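You operate a simulated robot arm through the tools that you are given. There is no shell and no other tool. Be economical: measure what you need, move in short steps, check, and stop when the job is done.

You are at the controls of a simulated robot arm. One attempt, no reset.

## Task
Rinse the teal piece, stand it in grey rack slot 1 and scrub the smear off the bench.
Fine: use the wooden brush and put it back.

The check looks at the end state, three seconds after you hand in, the way a careful person would. Anything else that was tipped, shoved, dropped, spilled or broken makes it a failure.

## Robot
A 6-joint arm with a two-finger parallel gripper, fixed in place. Base frame: the origin is at the foot of the arm, x ahead of it, y to its left, z up; the work surface is at about z = 0.8. Units: m, rad, N and s.
With the tool pointing down near the work surface it reaches from about 0.24 to 0.64 m from the base axis. Its first joint turns from -1.152 to 1.152 rad. Payload 2.7 kg.
The tool frame sits at the grasp point between the pads (the TCP): z along the fingers, y along the line on which they close. The tips reach 0.023 m beyond it. The gripper opens to 0.094 m. The fingers are 0.038 m wide and 0.01 m thick; the gripper's body (0.054 by 0.096 m) begins 0.039 m behind the TCP.
Orientation is that of the tool frame in the base frame, as a unit quaternion [w, x, y, z]. With the fingers straight down and closing along the base's y, the tool's x points along the base's -x, its y along +y and its z along -z.

## Interface
- The arm moves only by the tool drive_tool. Its argument "rows" is a list of rows, each an object (a shift or turn left out is 0, a gripper value left out holds the last) with "slide": the shift along the tool's x, y, z in units of 30 mm (1.0 is 30 mm), a list of three; "rotation": the turn, a rotation vector about the tool's x, y, z in units of 6 degrees (1.0 is 6 degrees), a list of three; "fingers": the closure in counts, from 0 (fully open) to 255 (shut). In form: [{"slide": [dx, dy, dz], "rotation": [ax, ay, az], "fingers": fingers}, ...]. A call has 1 to 12 rows; each row shifts and turns the commanded pose from where the row before left it, along the tool's axes as they then stand. A call with a number of a shift or a turn outside -1 to 1 is refused whole. Each row takes 0.2 s and may step no farther than 0.05 m and 0.15 rad from the row before; otherwise, or with a gripper value out of range, the whole call is refused. Where a pose cannot be reached the arm comes as near as it can. A force on the tool above 40 N (or 10 N above the force at the start of the call, whichever is more), or a blocked arm, ends the call early, and 0.2 s more pass. The fingers move at their own pace (about 0.045 m/s each) and stop on an object; they squeeze with about 21 N. The grip force told is the motor's: it shows also when the fingers shut on nothing. Time passes only in rows, and 0.2 s behind the last, so rows that do not move let the fingers close. It gives the time, the measured TCP pose, the force on the tool (base axes), the opening and the grip force at its end, in the units of the frame above (readings bear some noise), and new pictures: "show" is both (left out), scene, wrist or none.
- Cameras (640 x 400 px; columns grow to the right, rows downward): "scene" is fixed at [0.0949, -0.4593, 1.3992]; the picture's right is [0.47, -0.88, 0.00], its down [-0.54, -0.29, -0.79] and it looks along [0.70, 0.37, -0.61] (base axes); focal length 304 px, centre (320, 200). "wrist" rides on the gripper at [-0.039, 0, -0.044] in the tool frame; the picture's right is [0.00, -1.00, 0.00], its down [0.97, 0.00, -0.24] and it looks along [0.24, 0.00, 0.97] (tool axes); focal length 218 px, centre (320, 200).
- pixel_to_xyz(camera, pixels): for up to 12 pixels [column, row] of the newest picture of that camera ("zoom" is the newest enlarged one), the place [x, y, z] in the base frame of the surface seen there, good to about 0.002 m. The clock stands still meanwhile.
- enlarge(camera, box): a new picture of the part [left, top, right, bottom] of that camera's present view, enlarged. The clock stands still meanwhile.
- finish_job(): hands the job in; it is judged then, once.

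Keep the steps short. Do not move on a guess: measure, check each grasp and each placing, and mend mistakes. In all there are 80 turns and 120 pictures (those below and enlarged ones count). Leave the gripper open and the arm clear of the work at the hand-in unless told otherwise, and finish with a single line.

The tools are called after "Call:" as name(argument=value, ...) on one line, values as JSON. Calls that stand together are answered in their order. drive_tool: Moves the arm, as the interface text tells. Its arguments: {"type":"object","properties":{"rows":{"type":"array"},"show":{"type":"string","enum":["both","scene","wrist","none"]}},"required":["rows"]} The other tools are called the same way: pixel_to_xyz (camera, pixels) gives the place of the surface under pixels of a picture; enlarge (camera, box) takes an enlarged picture of a part of a camera's view; finish_job () hands the job in.

At the start:

```text
t: 0.0
tcp_pos: [0.4274, -0.0704, 1.1204]
ee_rot: [0.0, 0.0, 1.0, 0.0]
contact_force: [1.1, 0.8, 0.6]
finger_gap: 0.0941
gripper_force: 0.2
```

scene: 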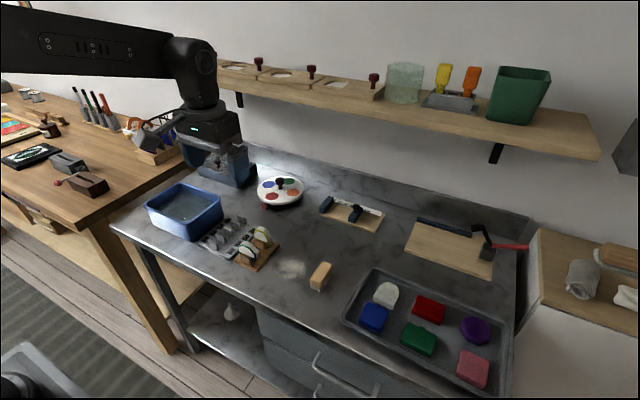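
wrist: 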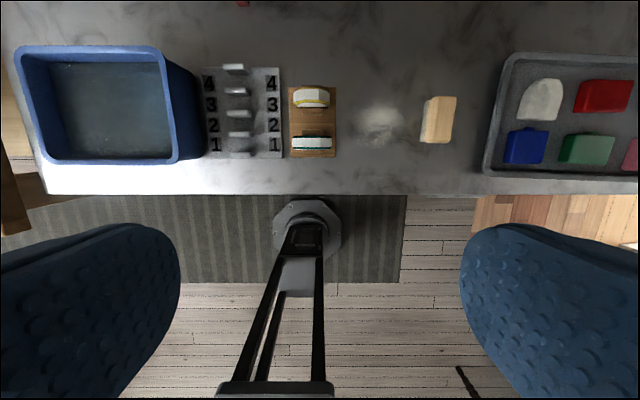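

I see a blue basin at left, a numbered grey rack, a wooden holder with two pieces, a smear and a wooden brush. I'll enlarge these to identify them.

Call:
enlarge(camera="scene", box=[140, 170, 350, 301])

Call:
enlarge(camera="wrist", box=[180, 40, 480, 228])

Call:
pixel_to_xyz(camera="wrist", pixels=[[312, 143], [311, 97], [313, 120], [240, 155], [240, 135], [240, 113], [437, 120], [380, 125], [110, 110], [110, 50], [175, 110], [110, 160]])

```text
3.05 times, centred on (245, 236) of scene
```

zoom: 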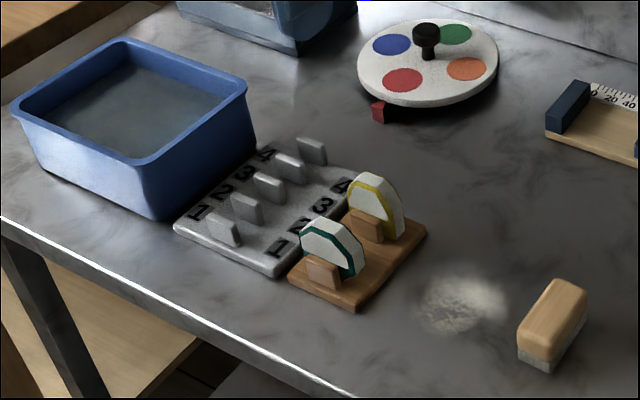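

```text
2.13 times, centred on (330, 134) of wrist
```

zoom: 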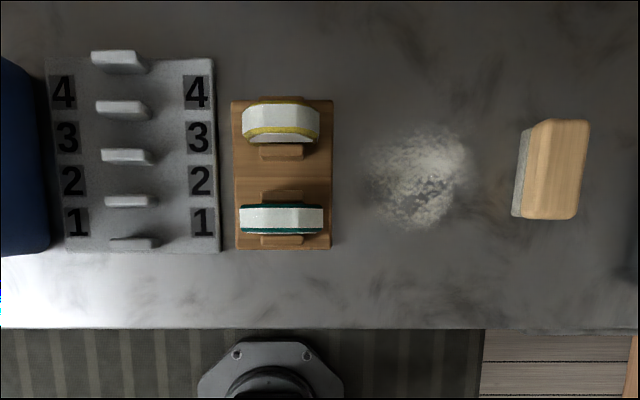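

```text
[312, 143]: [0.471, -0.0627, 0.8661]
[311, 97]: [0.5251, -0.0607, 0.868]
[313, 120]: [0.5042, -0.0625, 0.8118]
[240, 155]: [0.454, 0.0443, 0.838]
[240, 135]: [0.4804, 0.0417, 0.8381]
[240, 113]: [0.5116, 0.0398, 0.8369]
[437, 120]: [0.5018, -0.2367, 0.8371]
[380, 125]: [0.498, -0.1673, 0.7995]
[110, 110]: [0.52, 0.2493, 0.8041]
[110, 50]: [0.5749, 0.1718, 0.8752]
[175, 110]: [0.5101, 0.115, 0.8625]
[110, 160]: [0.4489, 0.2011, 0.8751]
```

The teal-rimmed piece stands in the near place of the wooden holder, and slot 1 is the near one of the rack. I'll move closer above the rack and holder to measure.

Call:
drive_tool(rows=[{"slide": [-0.44, 0.585, 1.0], "fingers": 0}, {"slide": [-0.44, 0.585, 1.0]}, {"slide": [-0.44, 0.585, 1.0]}, {"slide": [-0.44, 0.585, 1.0]}, {}], show="wrist")

```text
t: 1.2
tcp_pos: [0.4809, 0.0005, 1.0005]
ee_rot: [0.0, 0.0, 1.0, 0.0]
contact_force: [0.0, 0.0, -0.6]
finger_gap: 0.094
gripper_force: 0.0
```

wrist: 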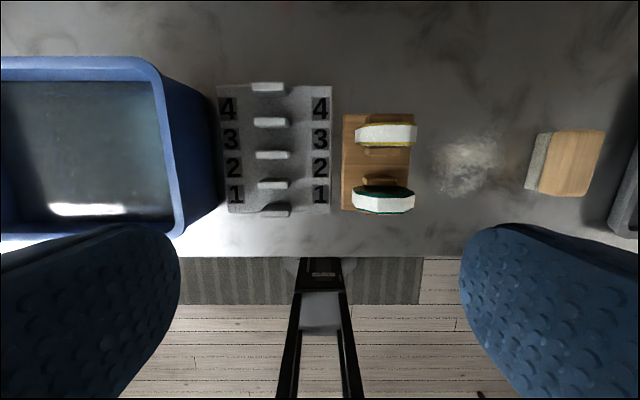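

Call:
enlarge(camera="wrist", box=[200, 70, 440, 220])

Call:
pixel_to_xyz(camera="wrist", pixels=[[355, 202], [384, 206], [413, 202], [384, 190], [384, 135], [272, 185], [258, 185], [288, 185], [276, 209], [270, 200], [235, 195], [378, 165]])

Call:
pixel_to_xyz(camera="scene", pixels=[[150, 206], [222, 203], [175, 184], [192, 240], [185, 208], [195, 205], [245, 250], [258, 257], [242, 262], [258, 265], [240, 244], [318, 275]])

```text
2.67 times, centred on (320, 145) of wrist
```

zoom: 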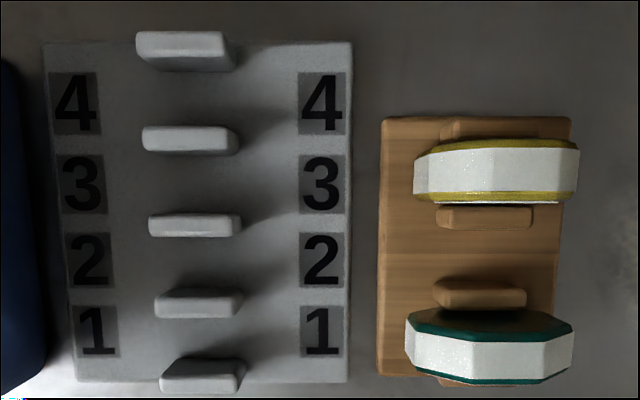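

```text
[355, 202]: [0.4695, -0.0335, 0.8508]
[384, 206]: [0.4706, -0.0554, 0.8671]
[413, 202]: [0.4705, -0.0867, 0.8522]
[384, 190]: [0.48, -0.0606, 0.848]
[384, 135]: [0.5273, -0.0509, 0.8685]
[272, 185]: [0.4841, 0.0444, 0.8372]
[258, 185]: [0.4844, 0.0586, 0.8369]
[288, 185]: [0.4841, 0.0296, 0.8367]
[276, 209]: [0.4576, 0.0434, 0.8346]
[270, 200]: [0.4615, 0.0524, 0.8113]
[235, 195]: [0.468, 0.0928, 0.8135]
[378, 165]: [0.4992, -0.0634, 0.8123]
```

```text
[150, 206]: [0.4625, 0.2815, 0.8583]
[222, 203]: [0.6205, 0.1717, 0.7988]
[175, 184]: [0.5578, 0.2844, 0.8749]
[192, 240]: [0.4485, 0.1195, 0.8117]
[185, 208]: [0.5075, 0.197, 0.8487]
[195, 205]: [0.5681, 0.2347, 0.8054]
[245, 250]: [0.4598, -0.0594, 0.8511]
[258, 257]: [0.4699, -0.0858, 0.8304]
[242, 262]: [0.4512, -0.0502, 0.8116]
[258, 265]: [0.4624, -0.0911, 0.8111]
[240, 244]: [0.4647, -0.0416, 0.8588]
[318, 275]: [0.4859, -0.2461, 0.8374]
```

Teal piece: x about 0.460–0.480, y about -0.033 to -0.087, top z 0.868. I'll measure the edges of pegs 1 and 2 and the water in detail.

Call:
pixel_to_xyz(camera="zoom", pixels=[[200, 362], [200, 368], [200, 374], [200, 380], [200, 386], [195, 288], [195, 294], [195, 302], [195, 308], [195, 314], [200, 330], [195, 230]])

Call:
pixel_to_xyz(camera="wrist", pixels=[[100, 120], [130, 160], [60, 160], [30, 200], [100, 210], [155, 150], [60, 62], [165, 150], [177, 230], [60, 90]])

Call:
enlarge(camera="scene", box=[210, 210, 290, 280])

```text
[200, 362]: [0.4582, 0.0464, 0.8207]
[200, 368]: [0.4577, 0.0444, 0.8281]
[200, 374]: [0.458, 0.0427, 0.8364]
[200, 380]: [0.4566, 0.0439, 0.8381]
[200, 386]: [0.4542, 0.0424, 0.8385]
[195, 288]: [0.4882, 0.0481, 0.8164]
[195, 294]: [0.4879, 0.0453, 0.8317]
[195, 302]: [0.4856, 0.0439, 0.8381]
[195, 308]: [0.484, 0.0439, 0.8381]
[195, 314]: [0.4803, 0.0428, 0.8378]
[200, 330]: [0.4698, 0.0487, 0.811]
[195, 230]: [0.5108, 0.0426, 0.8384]
```

```text
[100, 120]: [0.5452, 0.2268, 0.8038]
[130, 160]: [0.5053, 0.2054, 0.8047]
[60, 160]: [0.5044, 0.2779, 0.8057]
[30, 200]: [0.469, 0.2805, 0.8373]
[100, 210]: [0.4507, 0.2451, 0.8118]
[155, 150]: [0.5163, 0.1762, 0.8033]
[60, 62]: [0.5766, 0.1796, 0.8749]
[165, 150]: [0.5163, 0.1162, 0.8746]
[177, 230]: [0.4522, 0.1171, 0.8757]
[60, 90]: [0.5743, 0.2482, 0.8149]
```

```text
5.71 times, centred on (250, 245) of scene
```

zoom: 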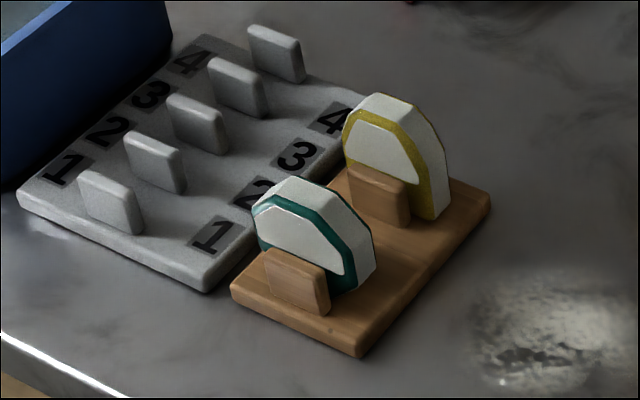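

Slot 1 lies between peg faces x≈0.458 and 0.480 (centre 0.469), and the plate is at z 0.812. I'll go above the teal piece with the fingers closing along y.

Call:
drive_tool(rows=[{"slide": [0.121, -0.672, 0.783]}, {"slide": [0.121, -0.672, 0.783]}, {"slide": [0.121, -0.672, 0.783]}, {}], show="wrist")

```text
t: 2.2
tcp_pos: [0.4686, -0.0615, 0.9296]
ee_rot: [0.001, 0.0, 1.0, 0.0]
contact_force: [0.2, 0.1, 0.1]
finger_gap: 0.0938
gripper_force: 0.1
```

wrist: 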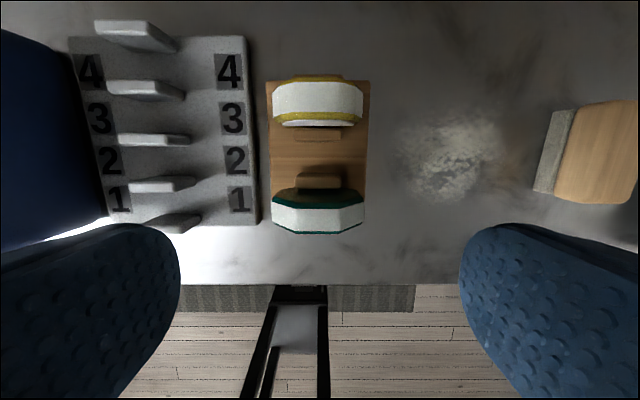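

Call:
pixel_to_xyz(camera="wrist", pixels=[[318, 200], [318, 205], [318, 220], [318, 231], [275, 222], [361, 222], [318, 182], [318, 187], [300, 182], [338, 182], [177, 186], [177, 190]])

Call:
pixel_to_xyz(camera="zoom", pixels=[[300, 235], [290, 265], [320, 270], [365, 280], [330, 290], [200, 265], [260, 210], [345, 285], [372, 240], [300, 300]])

```text
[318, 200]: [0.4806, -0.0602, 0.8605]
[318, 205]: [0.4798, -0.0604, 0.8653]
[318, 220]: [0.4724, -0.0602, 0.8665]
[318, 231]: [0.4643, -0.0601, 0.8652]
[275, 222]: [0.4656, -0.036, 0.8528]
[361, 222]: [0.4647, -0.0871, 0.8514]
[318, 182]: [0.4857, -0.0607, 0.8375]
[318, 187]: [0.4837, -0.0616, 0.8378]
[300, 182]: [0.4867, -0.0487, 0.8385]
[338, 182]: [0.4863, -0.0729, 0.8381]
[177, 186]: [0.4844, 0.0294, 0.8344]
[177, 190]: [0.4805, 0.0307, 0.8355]
```

```text
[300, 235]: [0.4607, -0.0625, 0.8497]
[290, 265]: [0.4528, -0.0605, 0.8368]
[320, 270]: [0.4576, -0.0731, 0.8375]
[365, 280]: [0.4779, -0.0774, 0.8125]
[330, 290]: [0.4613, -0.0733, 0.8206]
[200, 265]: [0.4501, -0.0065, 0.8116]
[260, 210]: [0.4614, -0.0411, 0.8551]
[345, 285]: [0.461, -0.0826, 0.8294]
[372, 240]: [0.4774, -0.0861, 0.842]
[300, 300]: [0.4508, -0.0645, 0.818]
```

Piece is centred at (0.4705, -0.0605), and I'm lined up to within 2 mm. Descending to TCP z≈0.843; the fingers stay outside the pegs and the tips stop above the holder plate.

Call:
drive_tool(rows=[{"slide": [0, 0, 0.97]}, {"slide": [0, 0, 0.97]}, {"slide": [0, 0, 0.6]}, {"slide": [0, 0, 0.36]}, {}, {"fingers": 255}, {}, {}, {}, {}], show="both")

```text
t: 4.4
tcp_pos: [0.4693, -0.0615, 0.8418]
ee_rot: [0.0, 0.001, 1.0, 0.0]
contact_force: [-0.3, 0.8, 0.5]
finger_gap: 0.0535
gripper_force: 20.5
```

scene: 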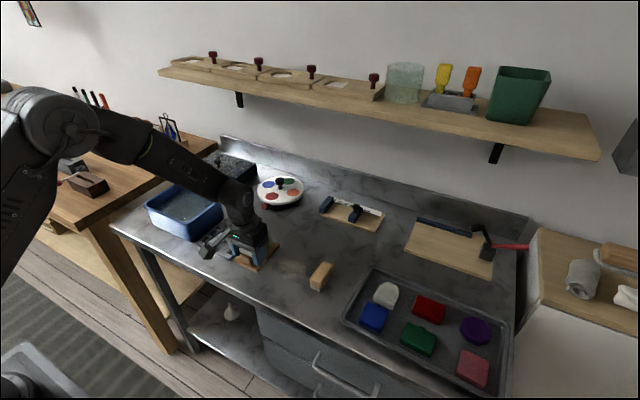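
wrist: 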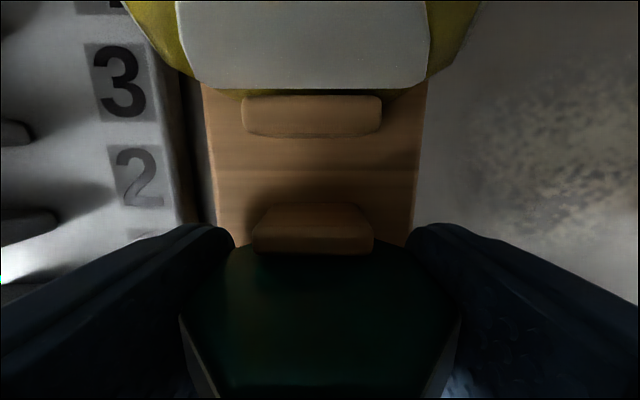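

Gripped at 53.5 mm, which matches the piece's width. Lifting straight up by 0.11 m.

Call:
drive_tool(rows=[{"slide": [0, 0, -0.4]}, {"slide": [0, 0, -0.8]}, {"slide": [0, 0, -0.9]}, {"slide": [0, 0, -0.9]}, {"slide": [0, 0, -0.7]}, {}], show="both")

Call:
enlarge(camera="scene", box=[140, 160, 300, 280])

```text
t: 5.8
tcp_pos: [0.4705, -0.0627, 0.953]
ee_rot: [0.0, 0.0, 1.0, 0.0]
contact_force: [0.9, -0.2, -0.9]
finger_gap: 0.0536
gripper_force: 20.9
```

scene: 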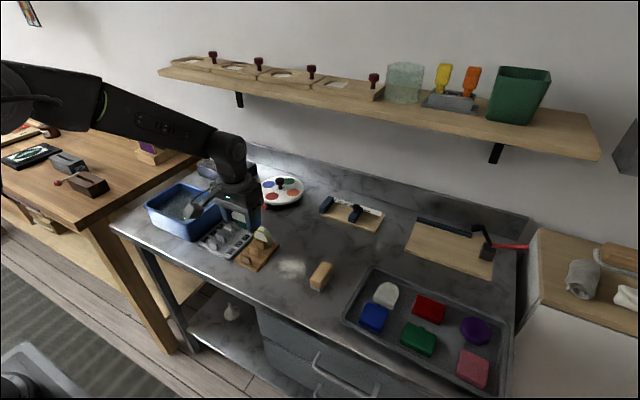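
wrist: 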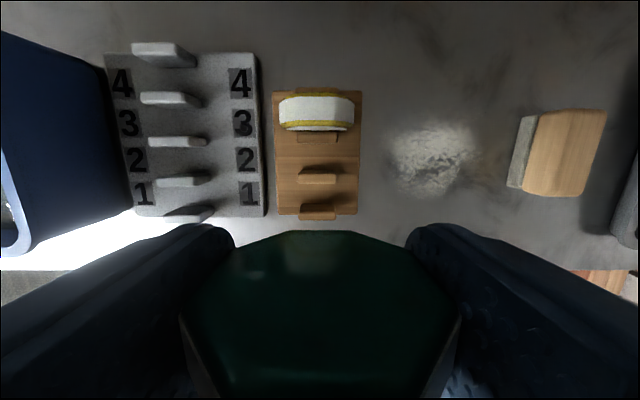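

```text
3.33 times, centred on (220, 220) of scene
```

zoom: 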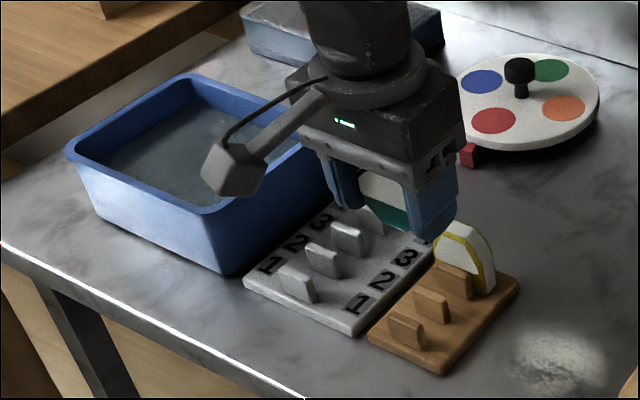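

The piece is held upright. I'll measure the basin's rim and the water surface.

Call:
pixel_to_xyz(camera="zoom", pixels=[[72, 152], [190, 78], [130, 190], [205, 212], [140, 140], [170, 160], [220, 110], [150, 190], [255, 125], [185, 190]])

```text
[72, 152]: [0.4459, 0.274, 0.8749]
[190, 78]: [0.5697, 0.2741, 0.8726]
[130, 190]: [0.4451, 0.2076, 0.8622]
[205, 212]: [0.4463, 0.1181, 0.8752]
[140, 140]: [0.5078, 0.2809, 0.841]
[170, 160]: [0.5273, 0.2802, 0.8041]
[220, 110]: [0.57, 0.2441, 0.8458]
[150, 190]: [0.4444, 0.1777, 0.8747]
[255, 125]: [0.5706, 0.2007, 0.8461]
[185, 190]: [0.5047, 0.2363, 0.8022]
```

Basin spans x 0.44–0.58, y 0.11–0.29, rim z 0.875, floor about 0.804. Moving above its centre at the same height, where the piece's bottom (about 0.92) clears the rim.

Call:
drive_tool(rows=[{"slide": [-0.132, 0.86, 0]}, {"slide": [-0.132, 0.86, 0]}, {"slide": [-0.132, 0.86, 0]}, {"slide": [-0.132, 0.86, 0]}, {"slide": [-0.132, 0.86, 0]}, {"slide": [-0.132, 0.86, 0]}, {"slide": [-0.132, 0.86, 0]}, {"slide": [-0.132, 0.86, 0]}, {"slide": [-0.132, 0.86, 0]}, {"slide": [-0.132, 0.86, 0]}, {}], show="scene")

Call:
enlarge(camera="scene", box=[120, 140, 280, 260])

```text
t: 8.2
tcp_pos: [0.5089, 0.1971, 0.953]
ee_rot: [0.0, 0.0, 1.0, 0.0]
contact_force: [0.6, -0.8, -0.9]
finger_gap: 0.0537
gripper_force: 21.3
```

scene: 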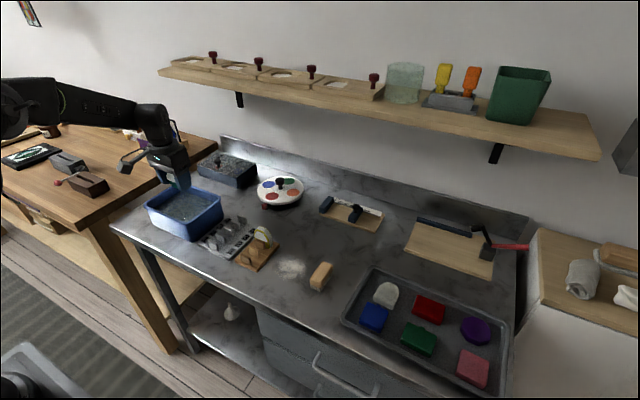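

```text
3.33 times, centred on (200, 200) of scene
```

zoom: 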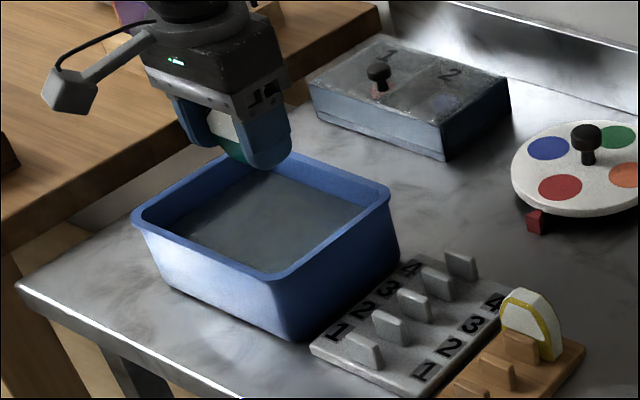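

The piece hangs over the basin's middle. Lowering slowly to TCP z≈0.840 (bottom about 0.81), swirling gently and then stopping to read.

Call:
drive_tool(rows=[{"slide": [0, 0, 0.9]}, {"slide": [0, 0, 0.9]}, {"slide": [0, 0, 0.7]}, {"slide": [0, 0, 0.6]}, {"slide": [0, 0, 0.4]}, {"slide": [0, 0, 0.25]}, {}, {"slide": [0, 0.3, 0]}, {"slide": [0, -0.3, 0]}, {"slide": [0, -0.3, 0]}, {"slide": [0, 0.3, 0]}, {}], show="both")

Call:
enlarge(camera="scene", box=[120, 150, 280, 270])

```text
t: 10.8
tcp_pos: [0.5092, 0.1961, 0.8407]
ee_rot: [-0.001, 0.0, 1.0, 0.0]
contact_force: [-0.2, -0.5, -1.0]
finger_gap: 0.0534
gripper_force: 20.9
```

scene: 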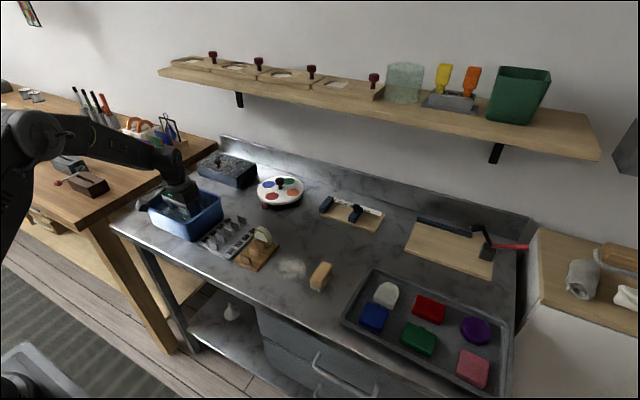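
wrist: 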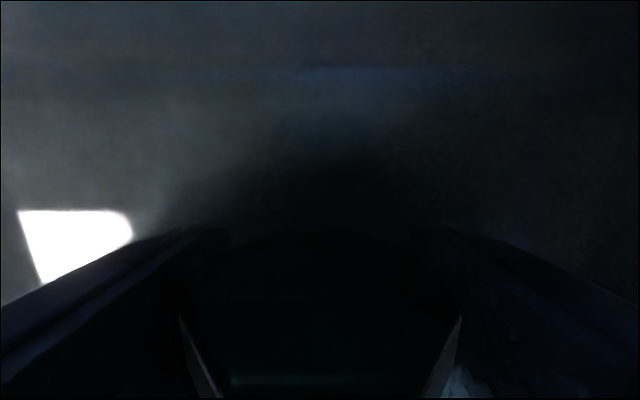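

```text
3.33 times, centred on (200, 210) of scene
```

zoom: 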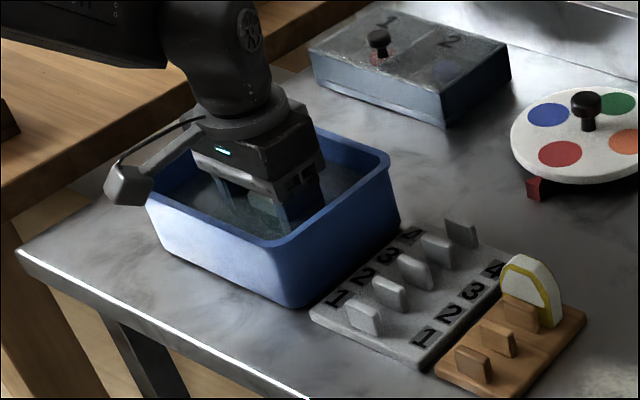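

The piece is in the water with no contact. I'll swirl a bit more, lift slowly out and let it drip over the basin.

Call:
drive_tool(rows=[{"slide": [0, 0.3, 0]}, {"slide": [0, -0.3, 0]}, {"slide": [0, -0.3, 0]}, {"slide": [0, 0.3, 0]}, {}, {"slide": [0, 0, -0.4]}, {"slide": [0, 0, -0.5]}, {"slide": [0, 0, -0.7]}, {"slide": [0, 0, -0.7]}, {"slide": [0, 0, -0.8]}, {"slide": [0, 0, -0.65]}, {}], show="none")

Call:
drive_tool(rows=[{}, {}, {}, {}, {}, {}, {}, {}], show="scene")

Call:
enlarge(camera="scene", box=[120, 140, 280, 260])

```text
t: 13.4
tcp_pos: [0.5096, 0.195, 0.9519]
ee_rot: [-0.001, 0.0, 1.0, 0.0]
contact_force: [0.4, -0.6, -0.5]
finger_gap: 0.0532
gripper_force: 21.2
```

```text
t: 15.2
tcp_pos: [0.5087, 0.1955, 0.9529]
ee_rot: [0.0, -0.001, 1.0, 0.0]
contact_force: [1.2, 0.1, -1.6]
finger_gap: 0.0538
gripper_force: 20.4
```

scene: 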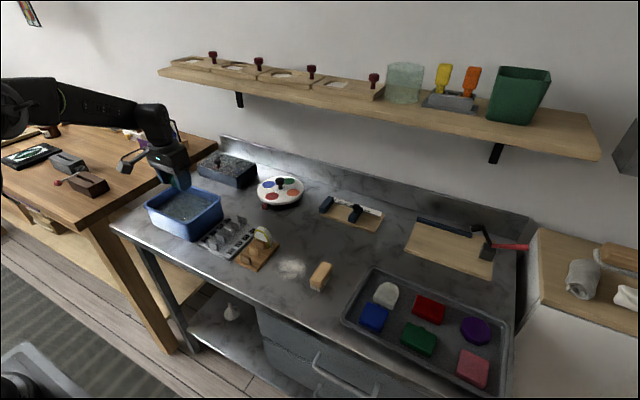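

```text
3.33 times, centred on (200, 200) of scene
```

zoom: 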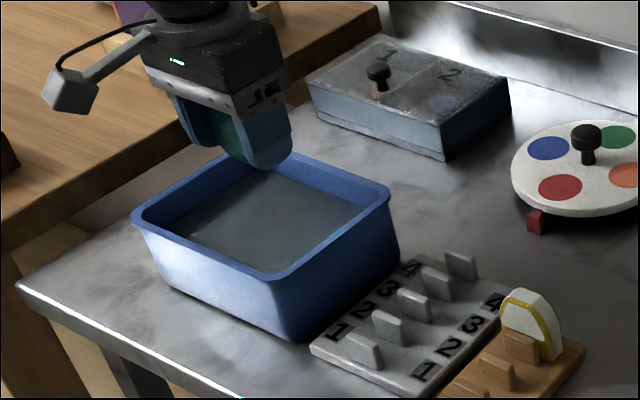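

The face that was white is now clean teal. Moving above slot 1, then measuring the piece against the pegs.

Call:
drive_tool(rows=[{"slide": [0.228, -0.845, 0]}, {"slide": [0.228, -0.845, 0]}, {"slide": [0.228, -0.845, 0]}, {"slide": [0.228, -0.845, 0]}, {"slide": [0.228, -0.845, 0]}, {"slide": [0.228, -0.845, 0]}, {}, {}], show="both")

Call:
enlarge(camera="scene", box=[170, 180, 290, 280])

```text
t: 17.0
tcp_pos: [0.4682, 0.0424, 0.9525]
ee_rot: [0.0, 0.0, 1.0, 0.0]
contact_force: [-0.2, 0.3, -0.1]
finger_gap: 0.054
gripper_force: 20.8
```

scene: 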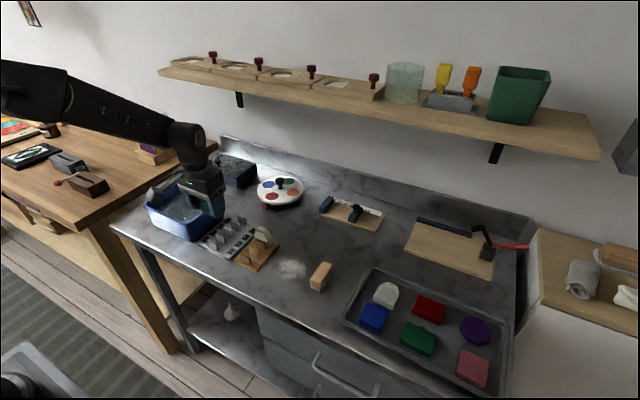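
wrist: 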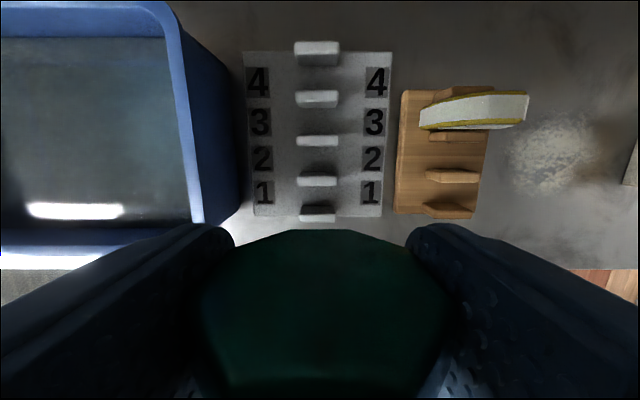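

```text
4.00 times, centred on (230, 230) of scene
```

zoom: 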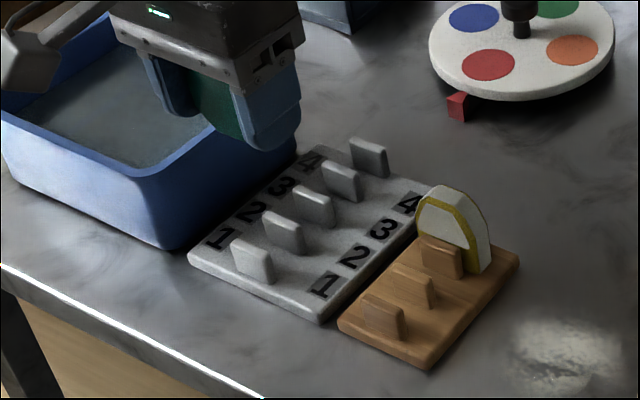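

Call:
pixel_to_xyz(camera="wrist", pixels=[[318, 203], [318, 208], [318, 213], [318, 218], [318, 177], [318, 181], [318, 184], [301, 182], [335, 182], [320, 240], [320, 300], [320, 370]])

Call:
pixel_to_xyz(camera="zoom", pixels=[[205, 95], [215, 125], [195, 105], [225, 105], [250, 265], [285, 235], [255, 245], [283, 217], [305, 240], [300, 250]])

```text
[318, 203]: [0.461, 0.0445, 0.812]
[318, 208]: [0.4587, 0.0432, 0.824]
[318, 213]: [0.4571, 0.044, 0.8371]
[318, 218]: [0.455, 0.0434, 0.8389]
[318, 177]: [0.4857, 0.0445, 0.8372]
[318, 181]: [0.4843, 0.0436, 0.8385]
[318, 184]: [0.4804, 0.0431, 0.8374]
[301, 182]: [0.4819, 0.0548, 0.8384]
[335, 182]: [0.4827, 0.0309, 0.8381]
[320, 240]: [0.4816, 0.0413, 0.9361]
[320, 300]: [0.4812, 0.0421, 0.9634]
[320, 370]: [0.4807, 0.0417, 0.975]
```

```text
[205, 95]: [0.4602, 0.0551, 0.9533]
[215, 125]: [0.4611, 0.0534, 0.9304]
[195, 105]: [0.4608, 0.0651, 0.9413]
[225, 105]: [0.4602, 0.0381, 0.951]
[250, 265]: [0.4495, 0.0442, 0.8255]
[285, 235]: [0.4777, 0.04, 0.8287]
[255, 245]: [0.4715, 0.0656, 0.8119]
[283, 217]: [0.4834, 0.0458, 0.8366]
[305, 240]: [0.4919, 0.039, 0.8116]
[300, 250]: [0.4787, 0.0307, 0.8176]
```

The piece spans x≈0.4605–0.481, so the fit is tight. I'll average peg face positions in both the holder and the rack, since the holder's gap is a good reference for the grasp.

Call:
enlarge(camera="scene", box=[216, 220, 280, 276])

Call:
pixel_to_xyz(camera="zoom", pixels=[[375, 320], [385, 330], [380, 315], [390, 335], [405, 285], [415, 290], [420, 295], [435, 255], [445, 265], [440, 260]])

Call:
enlarge(camera="wrist", box=[230, 80, 500, 240])

```text
7.14 times, centred on (248, 248) of scene
```

zoom: 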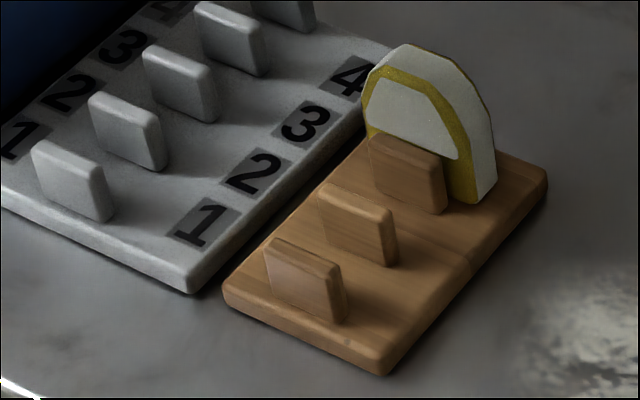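

```text
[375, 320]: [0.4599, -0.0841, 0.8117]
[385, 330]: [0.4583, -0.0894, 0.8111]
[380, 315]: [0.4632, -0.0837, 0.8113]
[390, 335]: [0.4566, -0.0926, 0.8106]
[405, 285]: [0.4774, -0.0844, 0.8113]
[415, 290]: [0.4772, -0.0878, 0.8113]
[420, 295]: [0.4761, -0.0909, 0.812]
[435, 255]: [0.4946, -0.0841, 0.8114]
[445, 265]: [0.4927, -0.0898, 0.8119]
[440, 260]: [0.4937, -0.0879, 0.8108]
```

```text
2.37 times, centred on (365, 160) of wrist
```

zoom: 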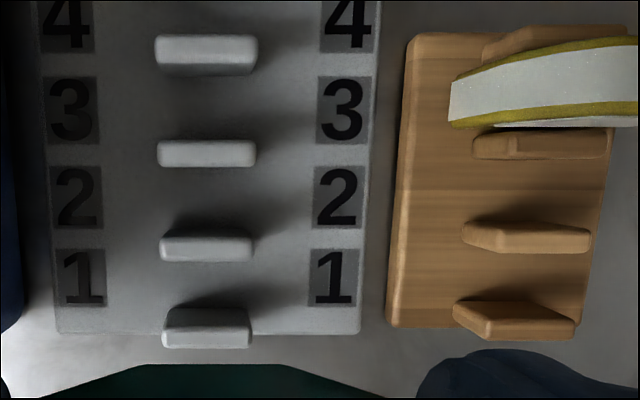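

Call:
pixel_to_xyz(camera="zoom", pixels=[[190, 313], [210, 316], [230, 319], [195, 233], [220, 234], [505, 305], [530, 309], [555, 314], [510, 224], [530, 226], [560, 228], [205, 345]])

Call:
enlarge(camera="scene", box=[216, 220, 280, 276])

Call:
pixel_to_xyz(camera="zoom", pixels=[[60, 185], [75, 190], [85, 195], [115, 130], [130, 140], [140, 145], [295, 280], [310, 290], [320, 300], [345, 220], [360, 230], [370, 240]])

```text
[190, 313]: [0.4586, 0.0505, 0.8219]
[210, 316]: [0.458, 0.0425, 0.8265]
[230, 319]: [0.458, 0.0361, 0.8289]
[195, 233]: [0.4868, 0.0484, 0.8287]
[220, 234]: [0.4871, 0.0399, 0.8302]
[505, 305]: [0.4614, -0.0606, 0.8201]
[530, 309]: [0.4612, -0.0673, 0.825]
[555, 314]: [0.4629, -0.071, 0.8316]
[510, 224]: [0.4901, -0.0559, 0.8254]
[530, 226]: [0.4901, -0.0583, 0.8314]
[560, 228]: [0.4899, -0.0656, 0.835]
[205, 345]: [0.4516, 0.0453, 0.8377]
```

```text
7.14 times, centred on (248, 248) of scene
```

zoom: 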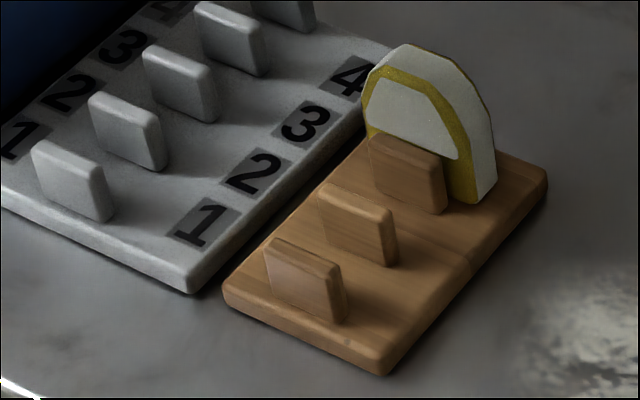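

```text
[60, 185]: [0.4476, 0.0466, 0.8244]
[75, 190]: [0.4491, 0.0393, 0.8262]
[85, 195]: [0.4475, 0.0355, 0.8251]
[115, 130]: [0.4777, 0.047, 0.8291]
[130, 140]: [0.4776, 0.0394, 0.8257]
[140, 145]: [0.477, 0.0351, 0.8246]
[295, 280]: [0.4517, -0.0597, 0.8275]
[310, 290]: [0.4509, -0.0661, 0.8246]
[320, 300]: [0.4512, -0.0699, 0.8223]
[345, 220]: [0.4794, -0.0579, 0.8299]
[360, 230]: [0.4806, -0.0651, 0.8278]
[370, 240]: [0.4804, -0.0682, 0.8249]
```

Slot 1's centre comes out at x≈0.4678; the piece's centre is at ≈0.4707. I'll shift about 2.5 mm toward the base, lower to just above the pegs and measure again.

Call:
drive_tool(rows=[{"slide": [0.083, 0.0, 0.5]}, {"slide": [0, 0, 0.9]}, {"slide": [0, 0, 0.75]}, {"slide": [0, 0, 0.35]}, {}, {}], show="both")

Call:
enlarge(camera="scene", box=[200, 200, 264, 256])

```text
t: 18.4
tcp_pos: [0.4673, 0.0442, 0.8777]
ee_rot: [0.0, 0.001, 1.0, 0.0]
contact_force: [0.5, -0.2, -1.5]
finger_gap: 0.0534
gripper_force: 20.8
```

scene: 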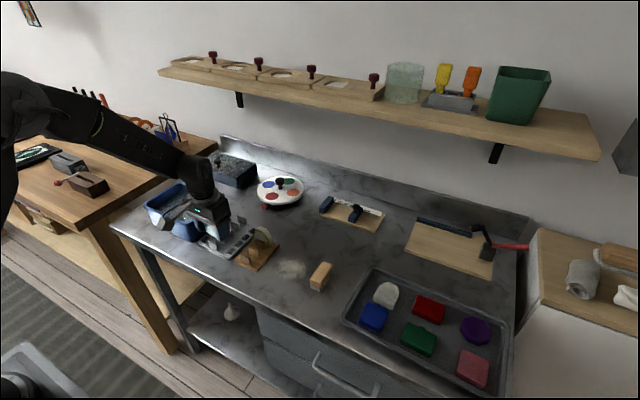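
wrist: 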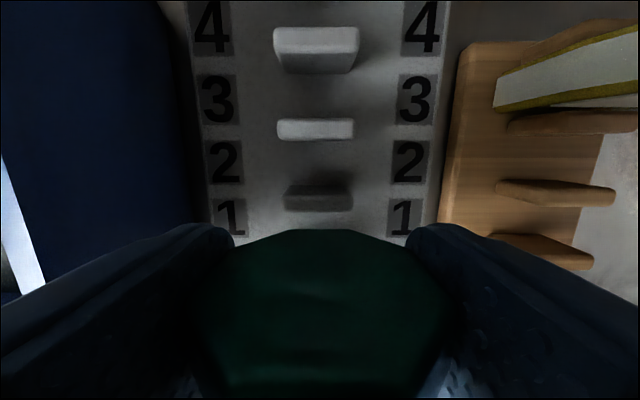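

```text
7.14 times, centred on (232, 228) of scene
```

zoom: 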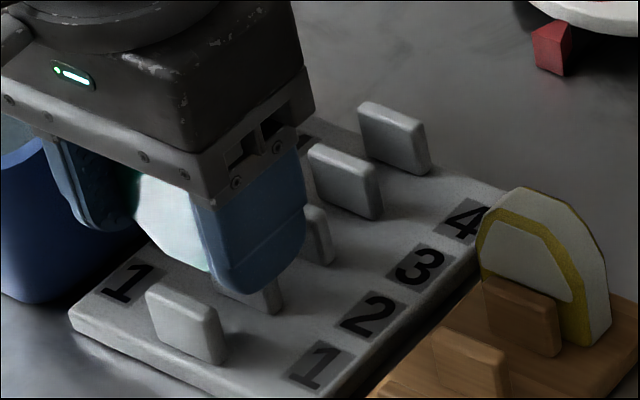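

Call:
pixel_to_xyz(camera="zoom", pixels=[[160, 205], [175, 215], [185, 235], [190, 250], [165, 230], [175, 245], [180, 325], [200, 335], [265, 295], [240, 295]])

Call:
pixel_to_xyz(camera="wrist", pixels=[[320, 245], [300, 260], [340, 260], [320, 280], [280, 290], [360, 290], [300, 310], [340, 320], [320, 236], [320, 185], [320, 205], [400, 320]])

```text
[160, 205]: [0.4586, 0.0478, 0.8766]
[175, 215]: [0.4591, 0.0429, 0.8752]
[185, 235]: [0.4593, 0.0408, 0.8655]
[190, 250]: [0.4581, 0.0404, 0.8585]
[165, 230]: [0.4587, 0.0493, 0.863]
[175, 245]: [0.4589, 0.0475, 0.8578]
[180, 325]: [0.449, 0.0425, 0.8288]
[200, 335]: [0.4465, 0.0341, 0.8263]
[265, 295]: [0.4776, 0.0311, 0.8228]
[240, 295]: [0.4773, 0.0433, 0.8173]
```

```text
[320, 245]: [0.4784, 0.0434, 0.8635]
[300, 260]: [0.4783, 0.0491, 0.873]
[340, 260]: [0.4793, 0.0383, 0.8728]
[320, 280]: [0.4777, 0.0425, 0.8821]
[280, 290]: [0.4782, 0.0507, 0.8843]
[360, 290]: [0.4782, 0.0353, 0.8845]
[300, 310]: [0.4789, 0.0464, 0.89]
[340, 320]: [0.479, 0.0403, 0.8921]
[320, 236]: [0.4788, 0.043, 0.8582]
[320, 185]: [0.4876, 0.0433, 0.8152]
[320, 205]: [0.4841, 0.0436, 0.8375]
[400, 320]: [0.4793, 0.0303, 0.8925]
```

Piece: 0.4588–0.4785, centre 0.4687; slot centre 0.4678. Shifting another 0.9 mm and lowering in small steps.

Call:
drive_tool(rows=[{"slide": [0.03, 0.0, 0]}, {"slide": [0, 0, 0.2]}, {"slide": [0, 0, 0.2]}, {"slide": [0, 0, 0.2]}, {"slide": [0, 0, 0.2]}, {}], show="scene")

Call:
enlarge(camera="scene", box=[200, 200, 264, 256])

```text
t: 19.8
tcp_pos: [0.4658, 0.0436, 0.8535]
ee_rot: [0.0, -0.001, 1.0, 0.0]
contact_force: [0.7, 1.2, -1.3]
finger_gap: 0.0536
gripper_force: 20.5
```

scene: 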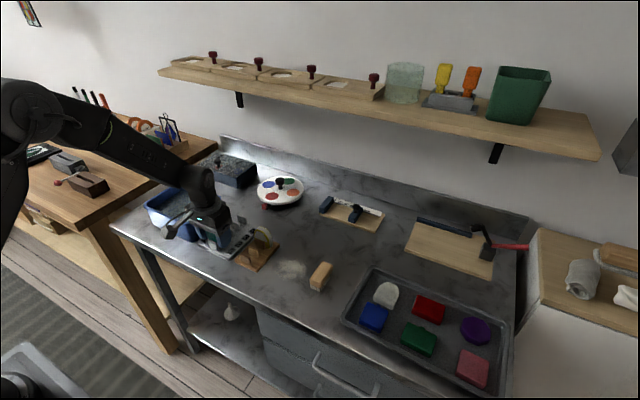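

```text
7.14 times, centred on (232, 228) of scene
```

zoom: 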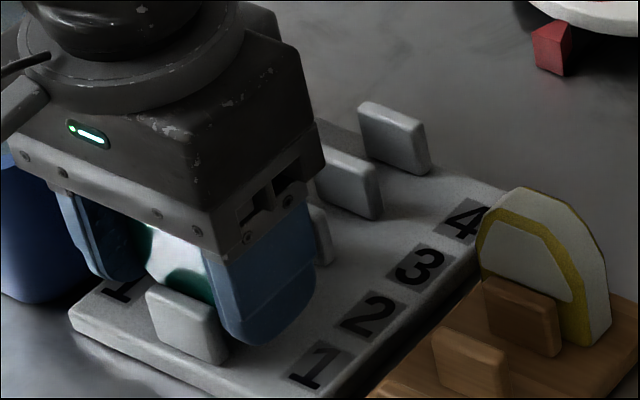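

It is sliding in between the pegs without force. Continuing the last 11 mm in fine steps.

Call:
drive_tool(rows=[{"slide": [0, 0, 0.12]}, {"slide": [0, 0, 0.12]}, {"slide": [0, 0, 0.07]}, {"slide": [0, 0, 0.05]}, {}], show="none")

```text
t: 21.0
tcp_pos: [0.4664, 0.0451, 0.8442]
ee_rot: [0.0, 0.0, 1.0, 0.0]
contact_force: [-0.4, -1.5, -0.6]
finger_gap: 0.0536
gripper_force: 21.2
```

About 1 mm above seat level with no contact. Lowering 1.2 mm more, then opening the fingers partway (staying clear of the basin).

Call:
drive_tool(rows=[{"slide": [0, 0, 0.02]}, {"slide": [0, 0, 0.02]}, {"slide": [0, 0, 0.015]}, {}], show="none")

Call:
drive_tool(rows=[{"fingers": 80}, {}, {}, {}], show="scene")

Call:
enlarge(camera="scene", box=[200, 200, 264, 256])

```text
t: 22.0
tcp_pos: [0.465, 0.0441, 0.8408]
ee_rot: [-0.001, 0.0, 1.0, 0.0]
contact_force: [1.0, -0.1, -1.8]
finger_gap: 0.0538
gripper_force: 20.9
```

```text
t: 23.0
tcp_pos: [0.4639, 0.0457, 0.8412]
ee_rot: [0.0, 0.001, 1.0, 0.0]
contact_force: [-0.3, 0.7, 0.2]
finger_gap: 0.0648
gripper_force: 0.0
```

scene: 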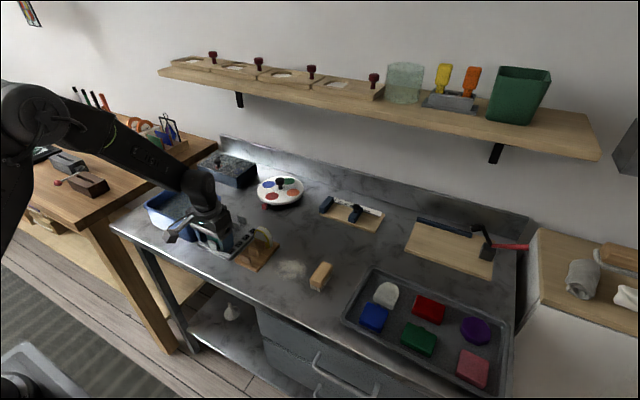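

```text
7.14 times, centred on (232, 228) of scene
```

zoom: 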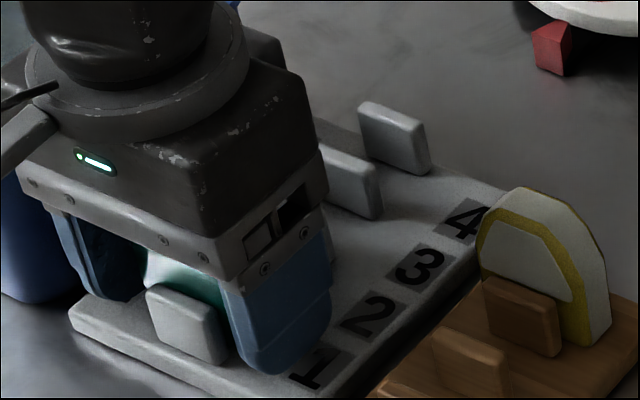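

Released and standing between the pegs. Rising straight up and inspecting.

Call:
drive_tool(rows=[{"slide": [0, 0, -0.4]}, {"slide": [0, 0, -0.9]}, {"slide": [0, 0, -0.9]}, {"slide": [0, 0, -0.9]}, {"slide": [0, 0, -0.9]}, {"slide": [-0.3, -0.9, -0.4]}, {"slide": [-0.3, -0.9, 0]}, {"slide": [-0.3, -0.9, 0]}, {}], show="both")

Call:
enlarge(camera="scene", box=[180, 195, 300, 295])

Call:
enlarge(camera="wrist", box=[100, 40, 340, 220])

```text
t: 25.0
tcp_pos: [0.4921, -0.0366, 0.9737]
ee_rot: [0.0, 0.001, 1.0, 0.0]
contact_force: [-0.3, -0.5, -0.2]
finger_gap: 0.0645
gripper_force: 0.0
```

scene: 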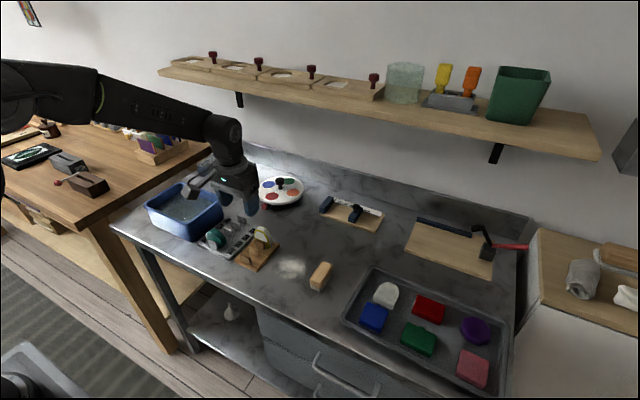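
wrist: 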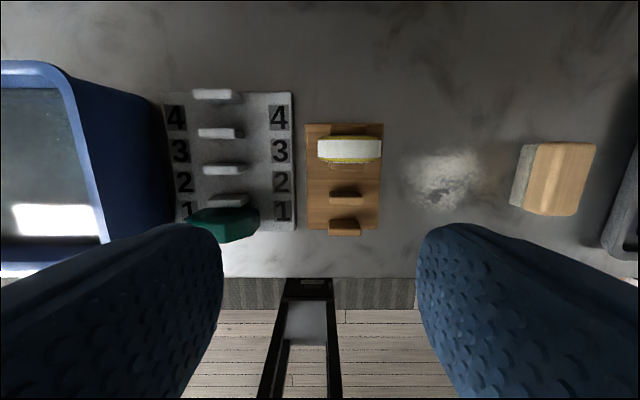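

```text
4.00 times, centred on (240, 245) of scene
```

zoom: 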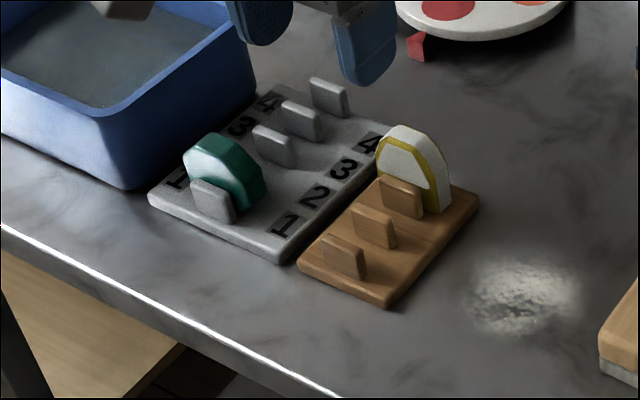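

```text
2.22 times, centred on (220, 130) of wrist
```

zoom: 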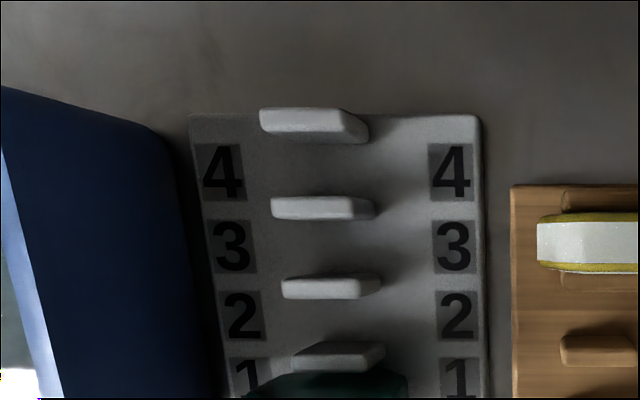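

The teal piece stands clean in slot 1. Next the brush: moving over between the smear and the brush to measure, with the fingers fully open.

Call:
drive_tool(rows=[{"slide": [0, -0.92, 0], "fingers": 0}, {"slide": [0, -0.92, 0]}, {"slide": [0, -0.92, 0]}, {"slide": [0, -0.92, 0]}, {"slide": [0, -0.92, 0]}, {"slide": [0, -0.92, 0]}, {}], show="both")

Call:
enlarge(camera="scene", box=[260, 240, 350, 300])

```text
t: 26.6
tcp_pos: [0.4905, -0.2035, 0.9743]
ee_rot: [0.0, 0.0, 1.0, 0.0]
contact_force: [0.8, 0.8, 0.0]
finger_gap: 0.0941
gripper_force: 0.1
```

scene: 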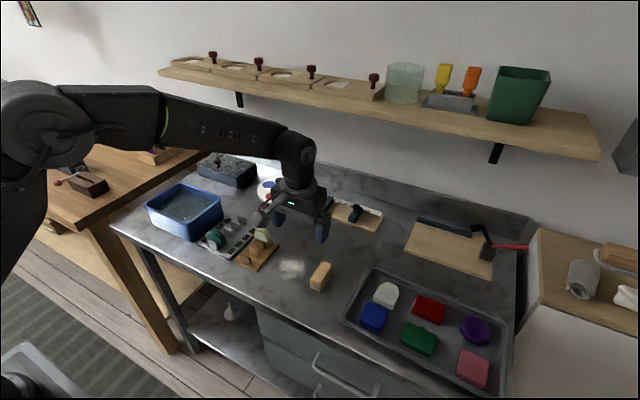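
wrist: 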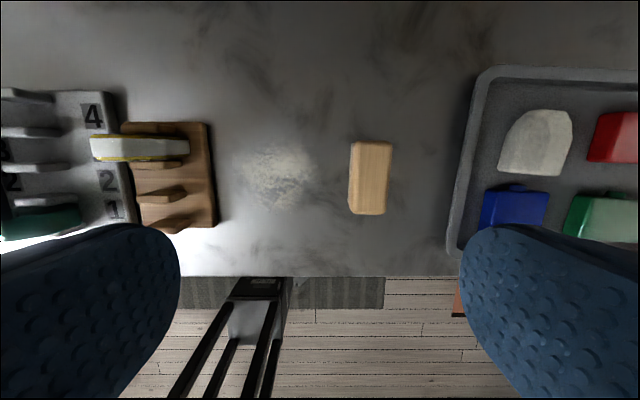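

```text
6.67 times, centred on (305, 270) of scene
```

zoom: 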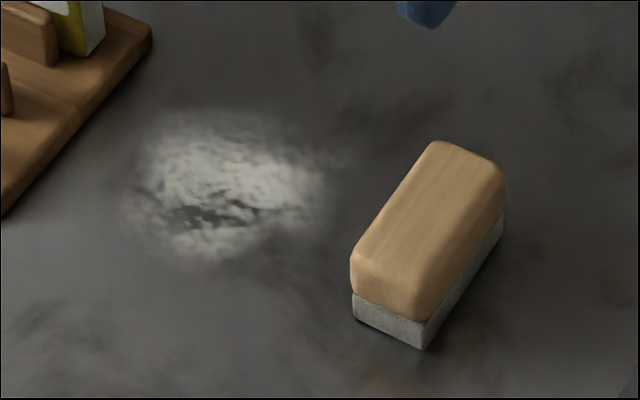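

Call:
pixel_to_xyz(camera="wrist", pixels=[[353, 145], [389, 145], [352, 211], [385, 211], [370, 178], [240, 175], [315, 175], [278, 145], [278, 208], [451, 240], [458, 180], [208, 180]])

Call:
pixel_to_xyz(camera="zoom", pixels=[[355, 312], [425, 345], [500, 235], [125, 190], [325, 180], [200, 110], [200, 265], [360, 290], [410, 310], [500, 185]])

```text
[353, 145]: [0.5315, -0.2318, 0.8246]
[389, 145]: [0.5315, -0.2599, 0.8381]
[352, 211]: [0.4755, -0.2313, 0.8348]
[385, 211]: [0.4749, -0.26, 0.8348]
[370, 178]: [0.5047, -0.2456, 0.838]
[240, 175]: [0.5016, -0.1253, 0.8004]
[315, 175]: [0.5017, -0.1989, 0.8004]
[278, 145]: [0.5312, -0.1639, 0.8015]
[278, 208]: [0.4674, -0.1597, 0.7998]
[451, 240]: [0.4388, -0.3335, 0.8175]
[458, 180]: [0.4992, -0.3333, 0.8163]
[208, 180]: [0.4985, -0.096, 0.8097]
```

```text
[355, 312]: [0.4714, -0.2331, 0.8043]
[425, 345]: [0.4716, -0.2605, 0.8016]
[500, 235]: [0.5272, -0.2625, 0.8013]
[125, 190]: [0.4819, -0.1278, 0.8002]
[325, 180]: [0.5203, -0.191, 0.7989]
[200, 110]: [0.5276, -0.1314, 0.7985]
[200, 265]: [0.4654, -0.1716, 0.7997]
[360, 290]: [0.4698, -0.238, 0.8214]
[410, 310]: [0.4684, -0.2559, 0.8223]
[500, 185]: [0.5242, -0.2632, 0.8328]
```

Brush: x 0.470–0.533, y -0.231 to -0.262, top z 0.838, bristles up to about 0.812. Smear: x 0.465–0.531, y -0.125 to -0.199. Moving above the brush centre (0.501, -0.2465).

Call:
drive_tool(rows=[{"slide": [-0.117, -0.477, 0.8]}, {"slide": [-0.117, -0.477, 0.8]}, {"slide": [-0.117, -0.477, 0.8]}, {}, {}], show="wrist")

Call:
pixel_to_xyz(camera="wrist", pixels=[[320, 180], [320, 200], [300, 190], [340, 190]])

```text
t: 27.8
tcp_pos: [0.503, -0.2444, 0.9022]
ee_rot: [0.0, -0.001, 1.0, 0.0]
contact_force: [0.4, -0.4, -0.9]
finger_gap: 0.0939
gripper_force: 0.2
```

wrist: 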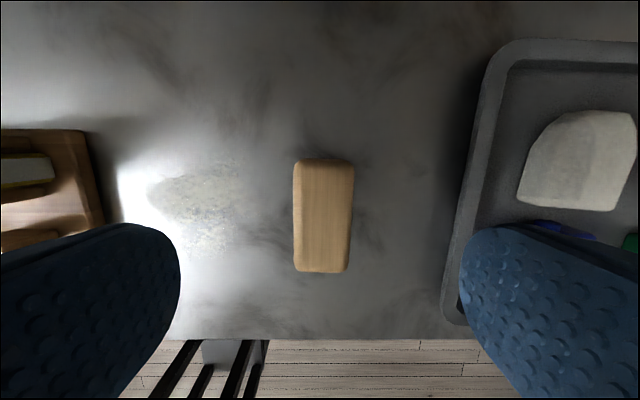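

```text
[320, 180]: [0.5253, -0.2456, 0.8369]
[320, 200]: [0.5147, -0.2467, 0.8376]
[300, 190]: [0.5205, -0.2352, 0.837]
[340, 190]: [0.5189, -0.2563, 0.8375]
```

Aligned. Shifting 1 mm right, descending to z≈0.833 and closing.

Call:
drive_tool(rows=[{"slide": [0, -0.04, 0.9]}, {"slide": [0, 0, 0.9]}, {"slide": [0, 0, 0.5]}, {}, {"fingers": 255}, {}, {}, {}, {}, {}], show="both")

Call:
enlarge(camera="scene", box=[250, 220, 370, 310])

```text
t: 30.0
tcp_pos: [0.503, -0.2462, 0.8326]
ee_rot: [0.0, 0.0, 1.0, 0.0]
contact_force: [-0.2, -0.4, -0.1]
finger_gap: 0.0315
gripper_force: 20.9
```

scene: 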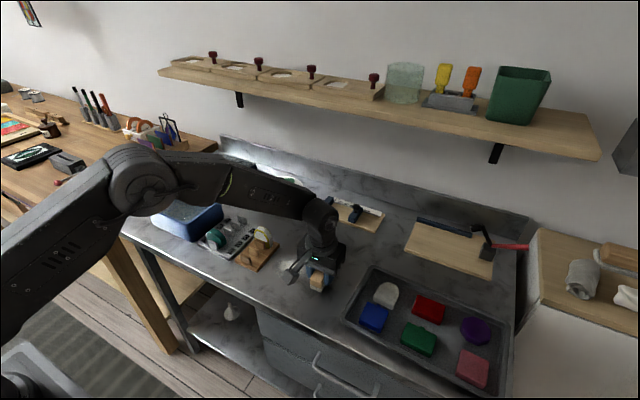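
wrist: 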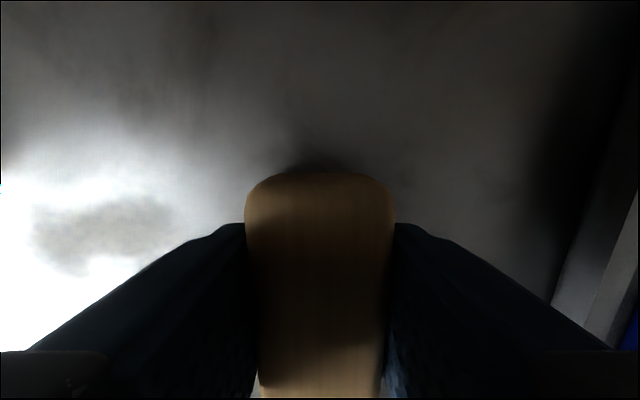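

```text
4.44 times, centred on (310, 265) of scene
```

zoom: 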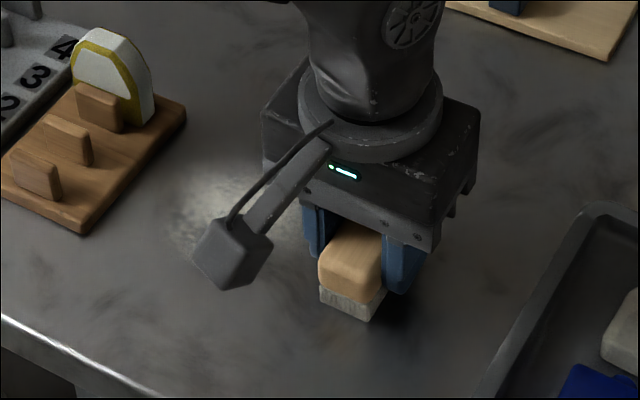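

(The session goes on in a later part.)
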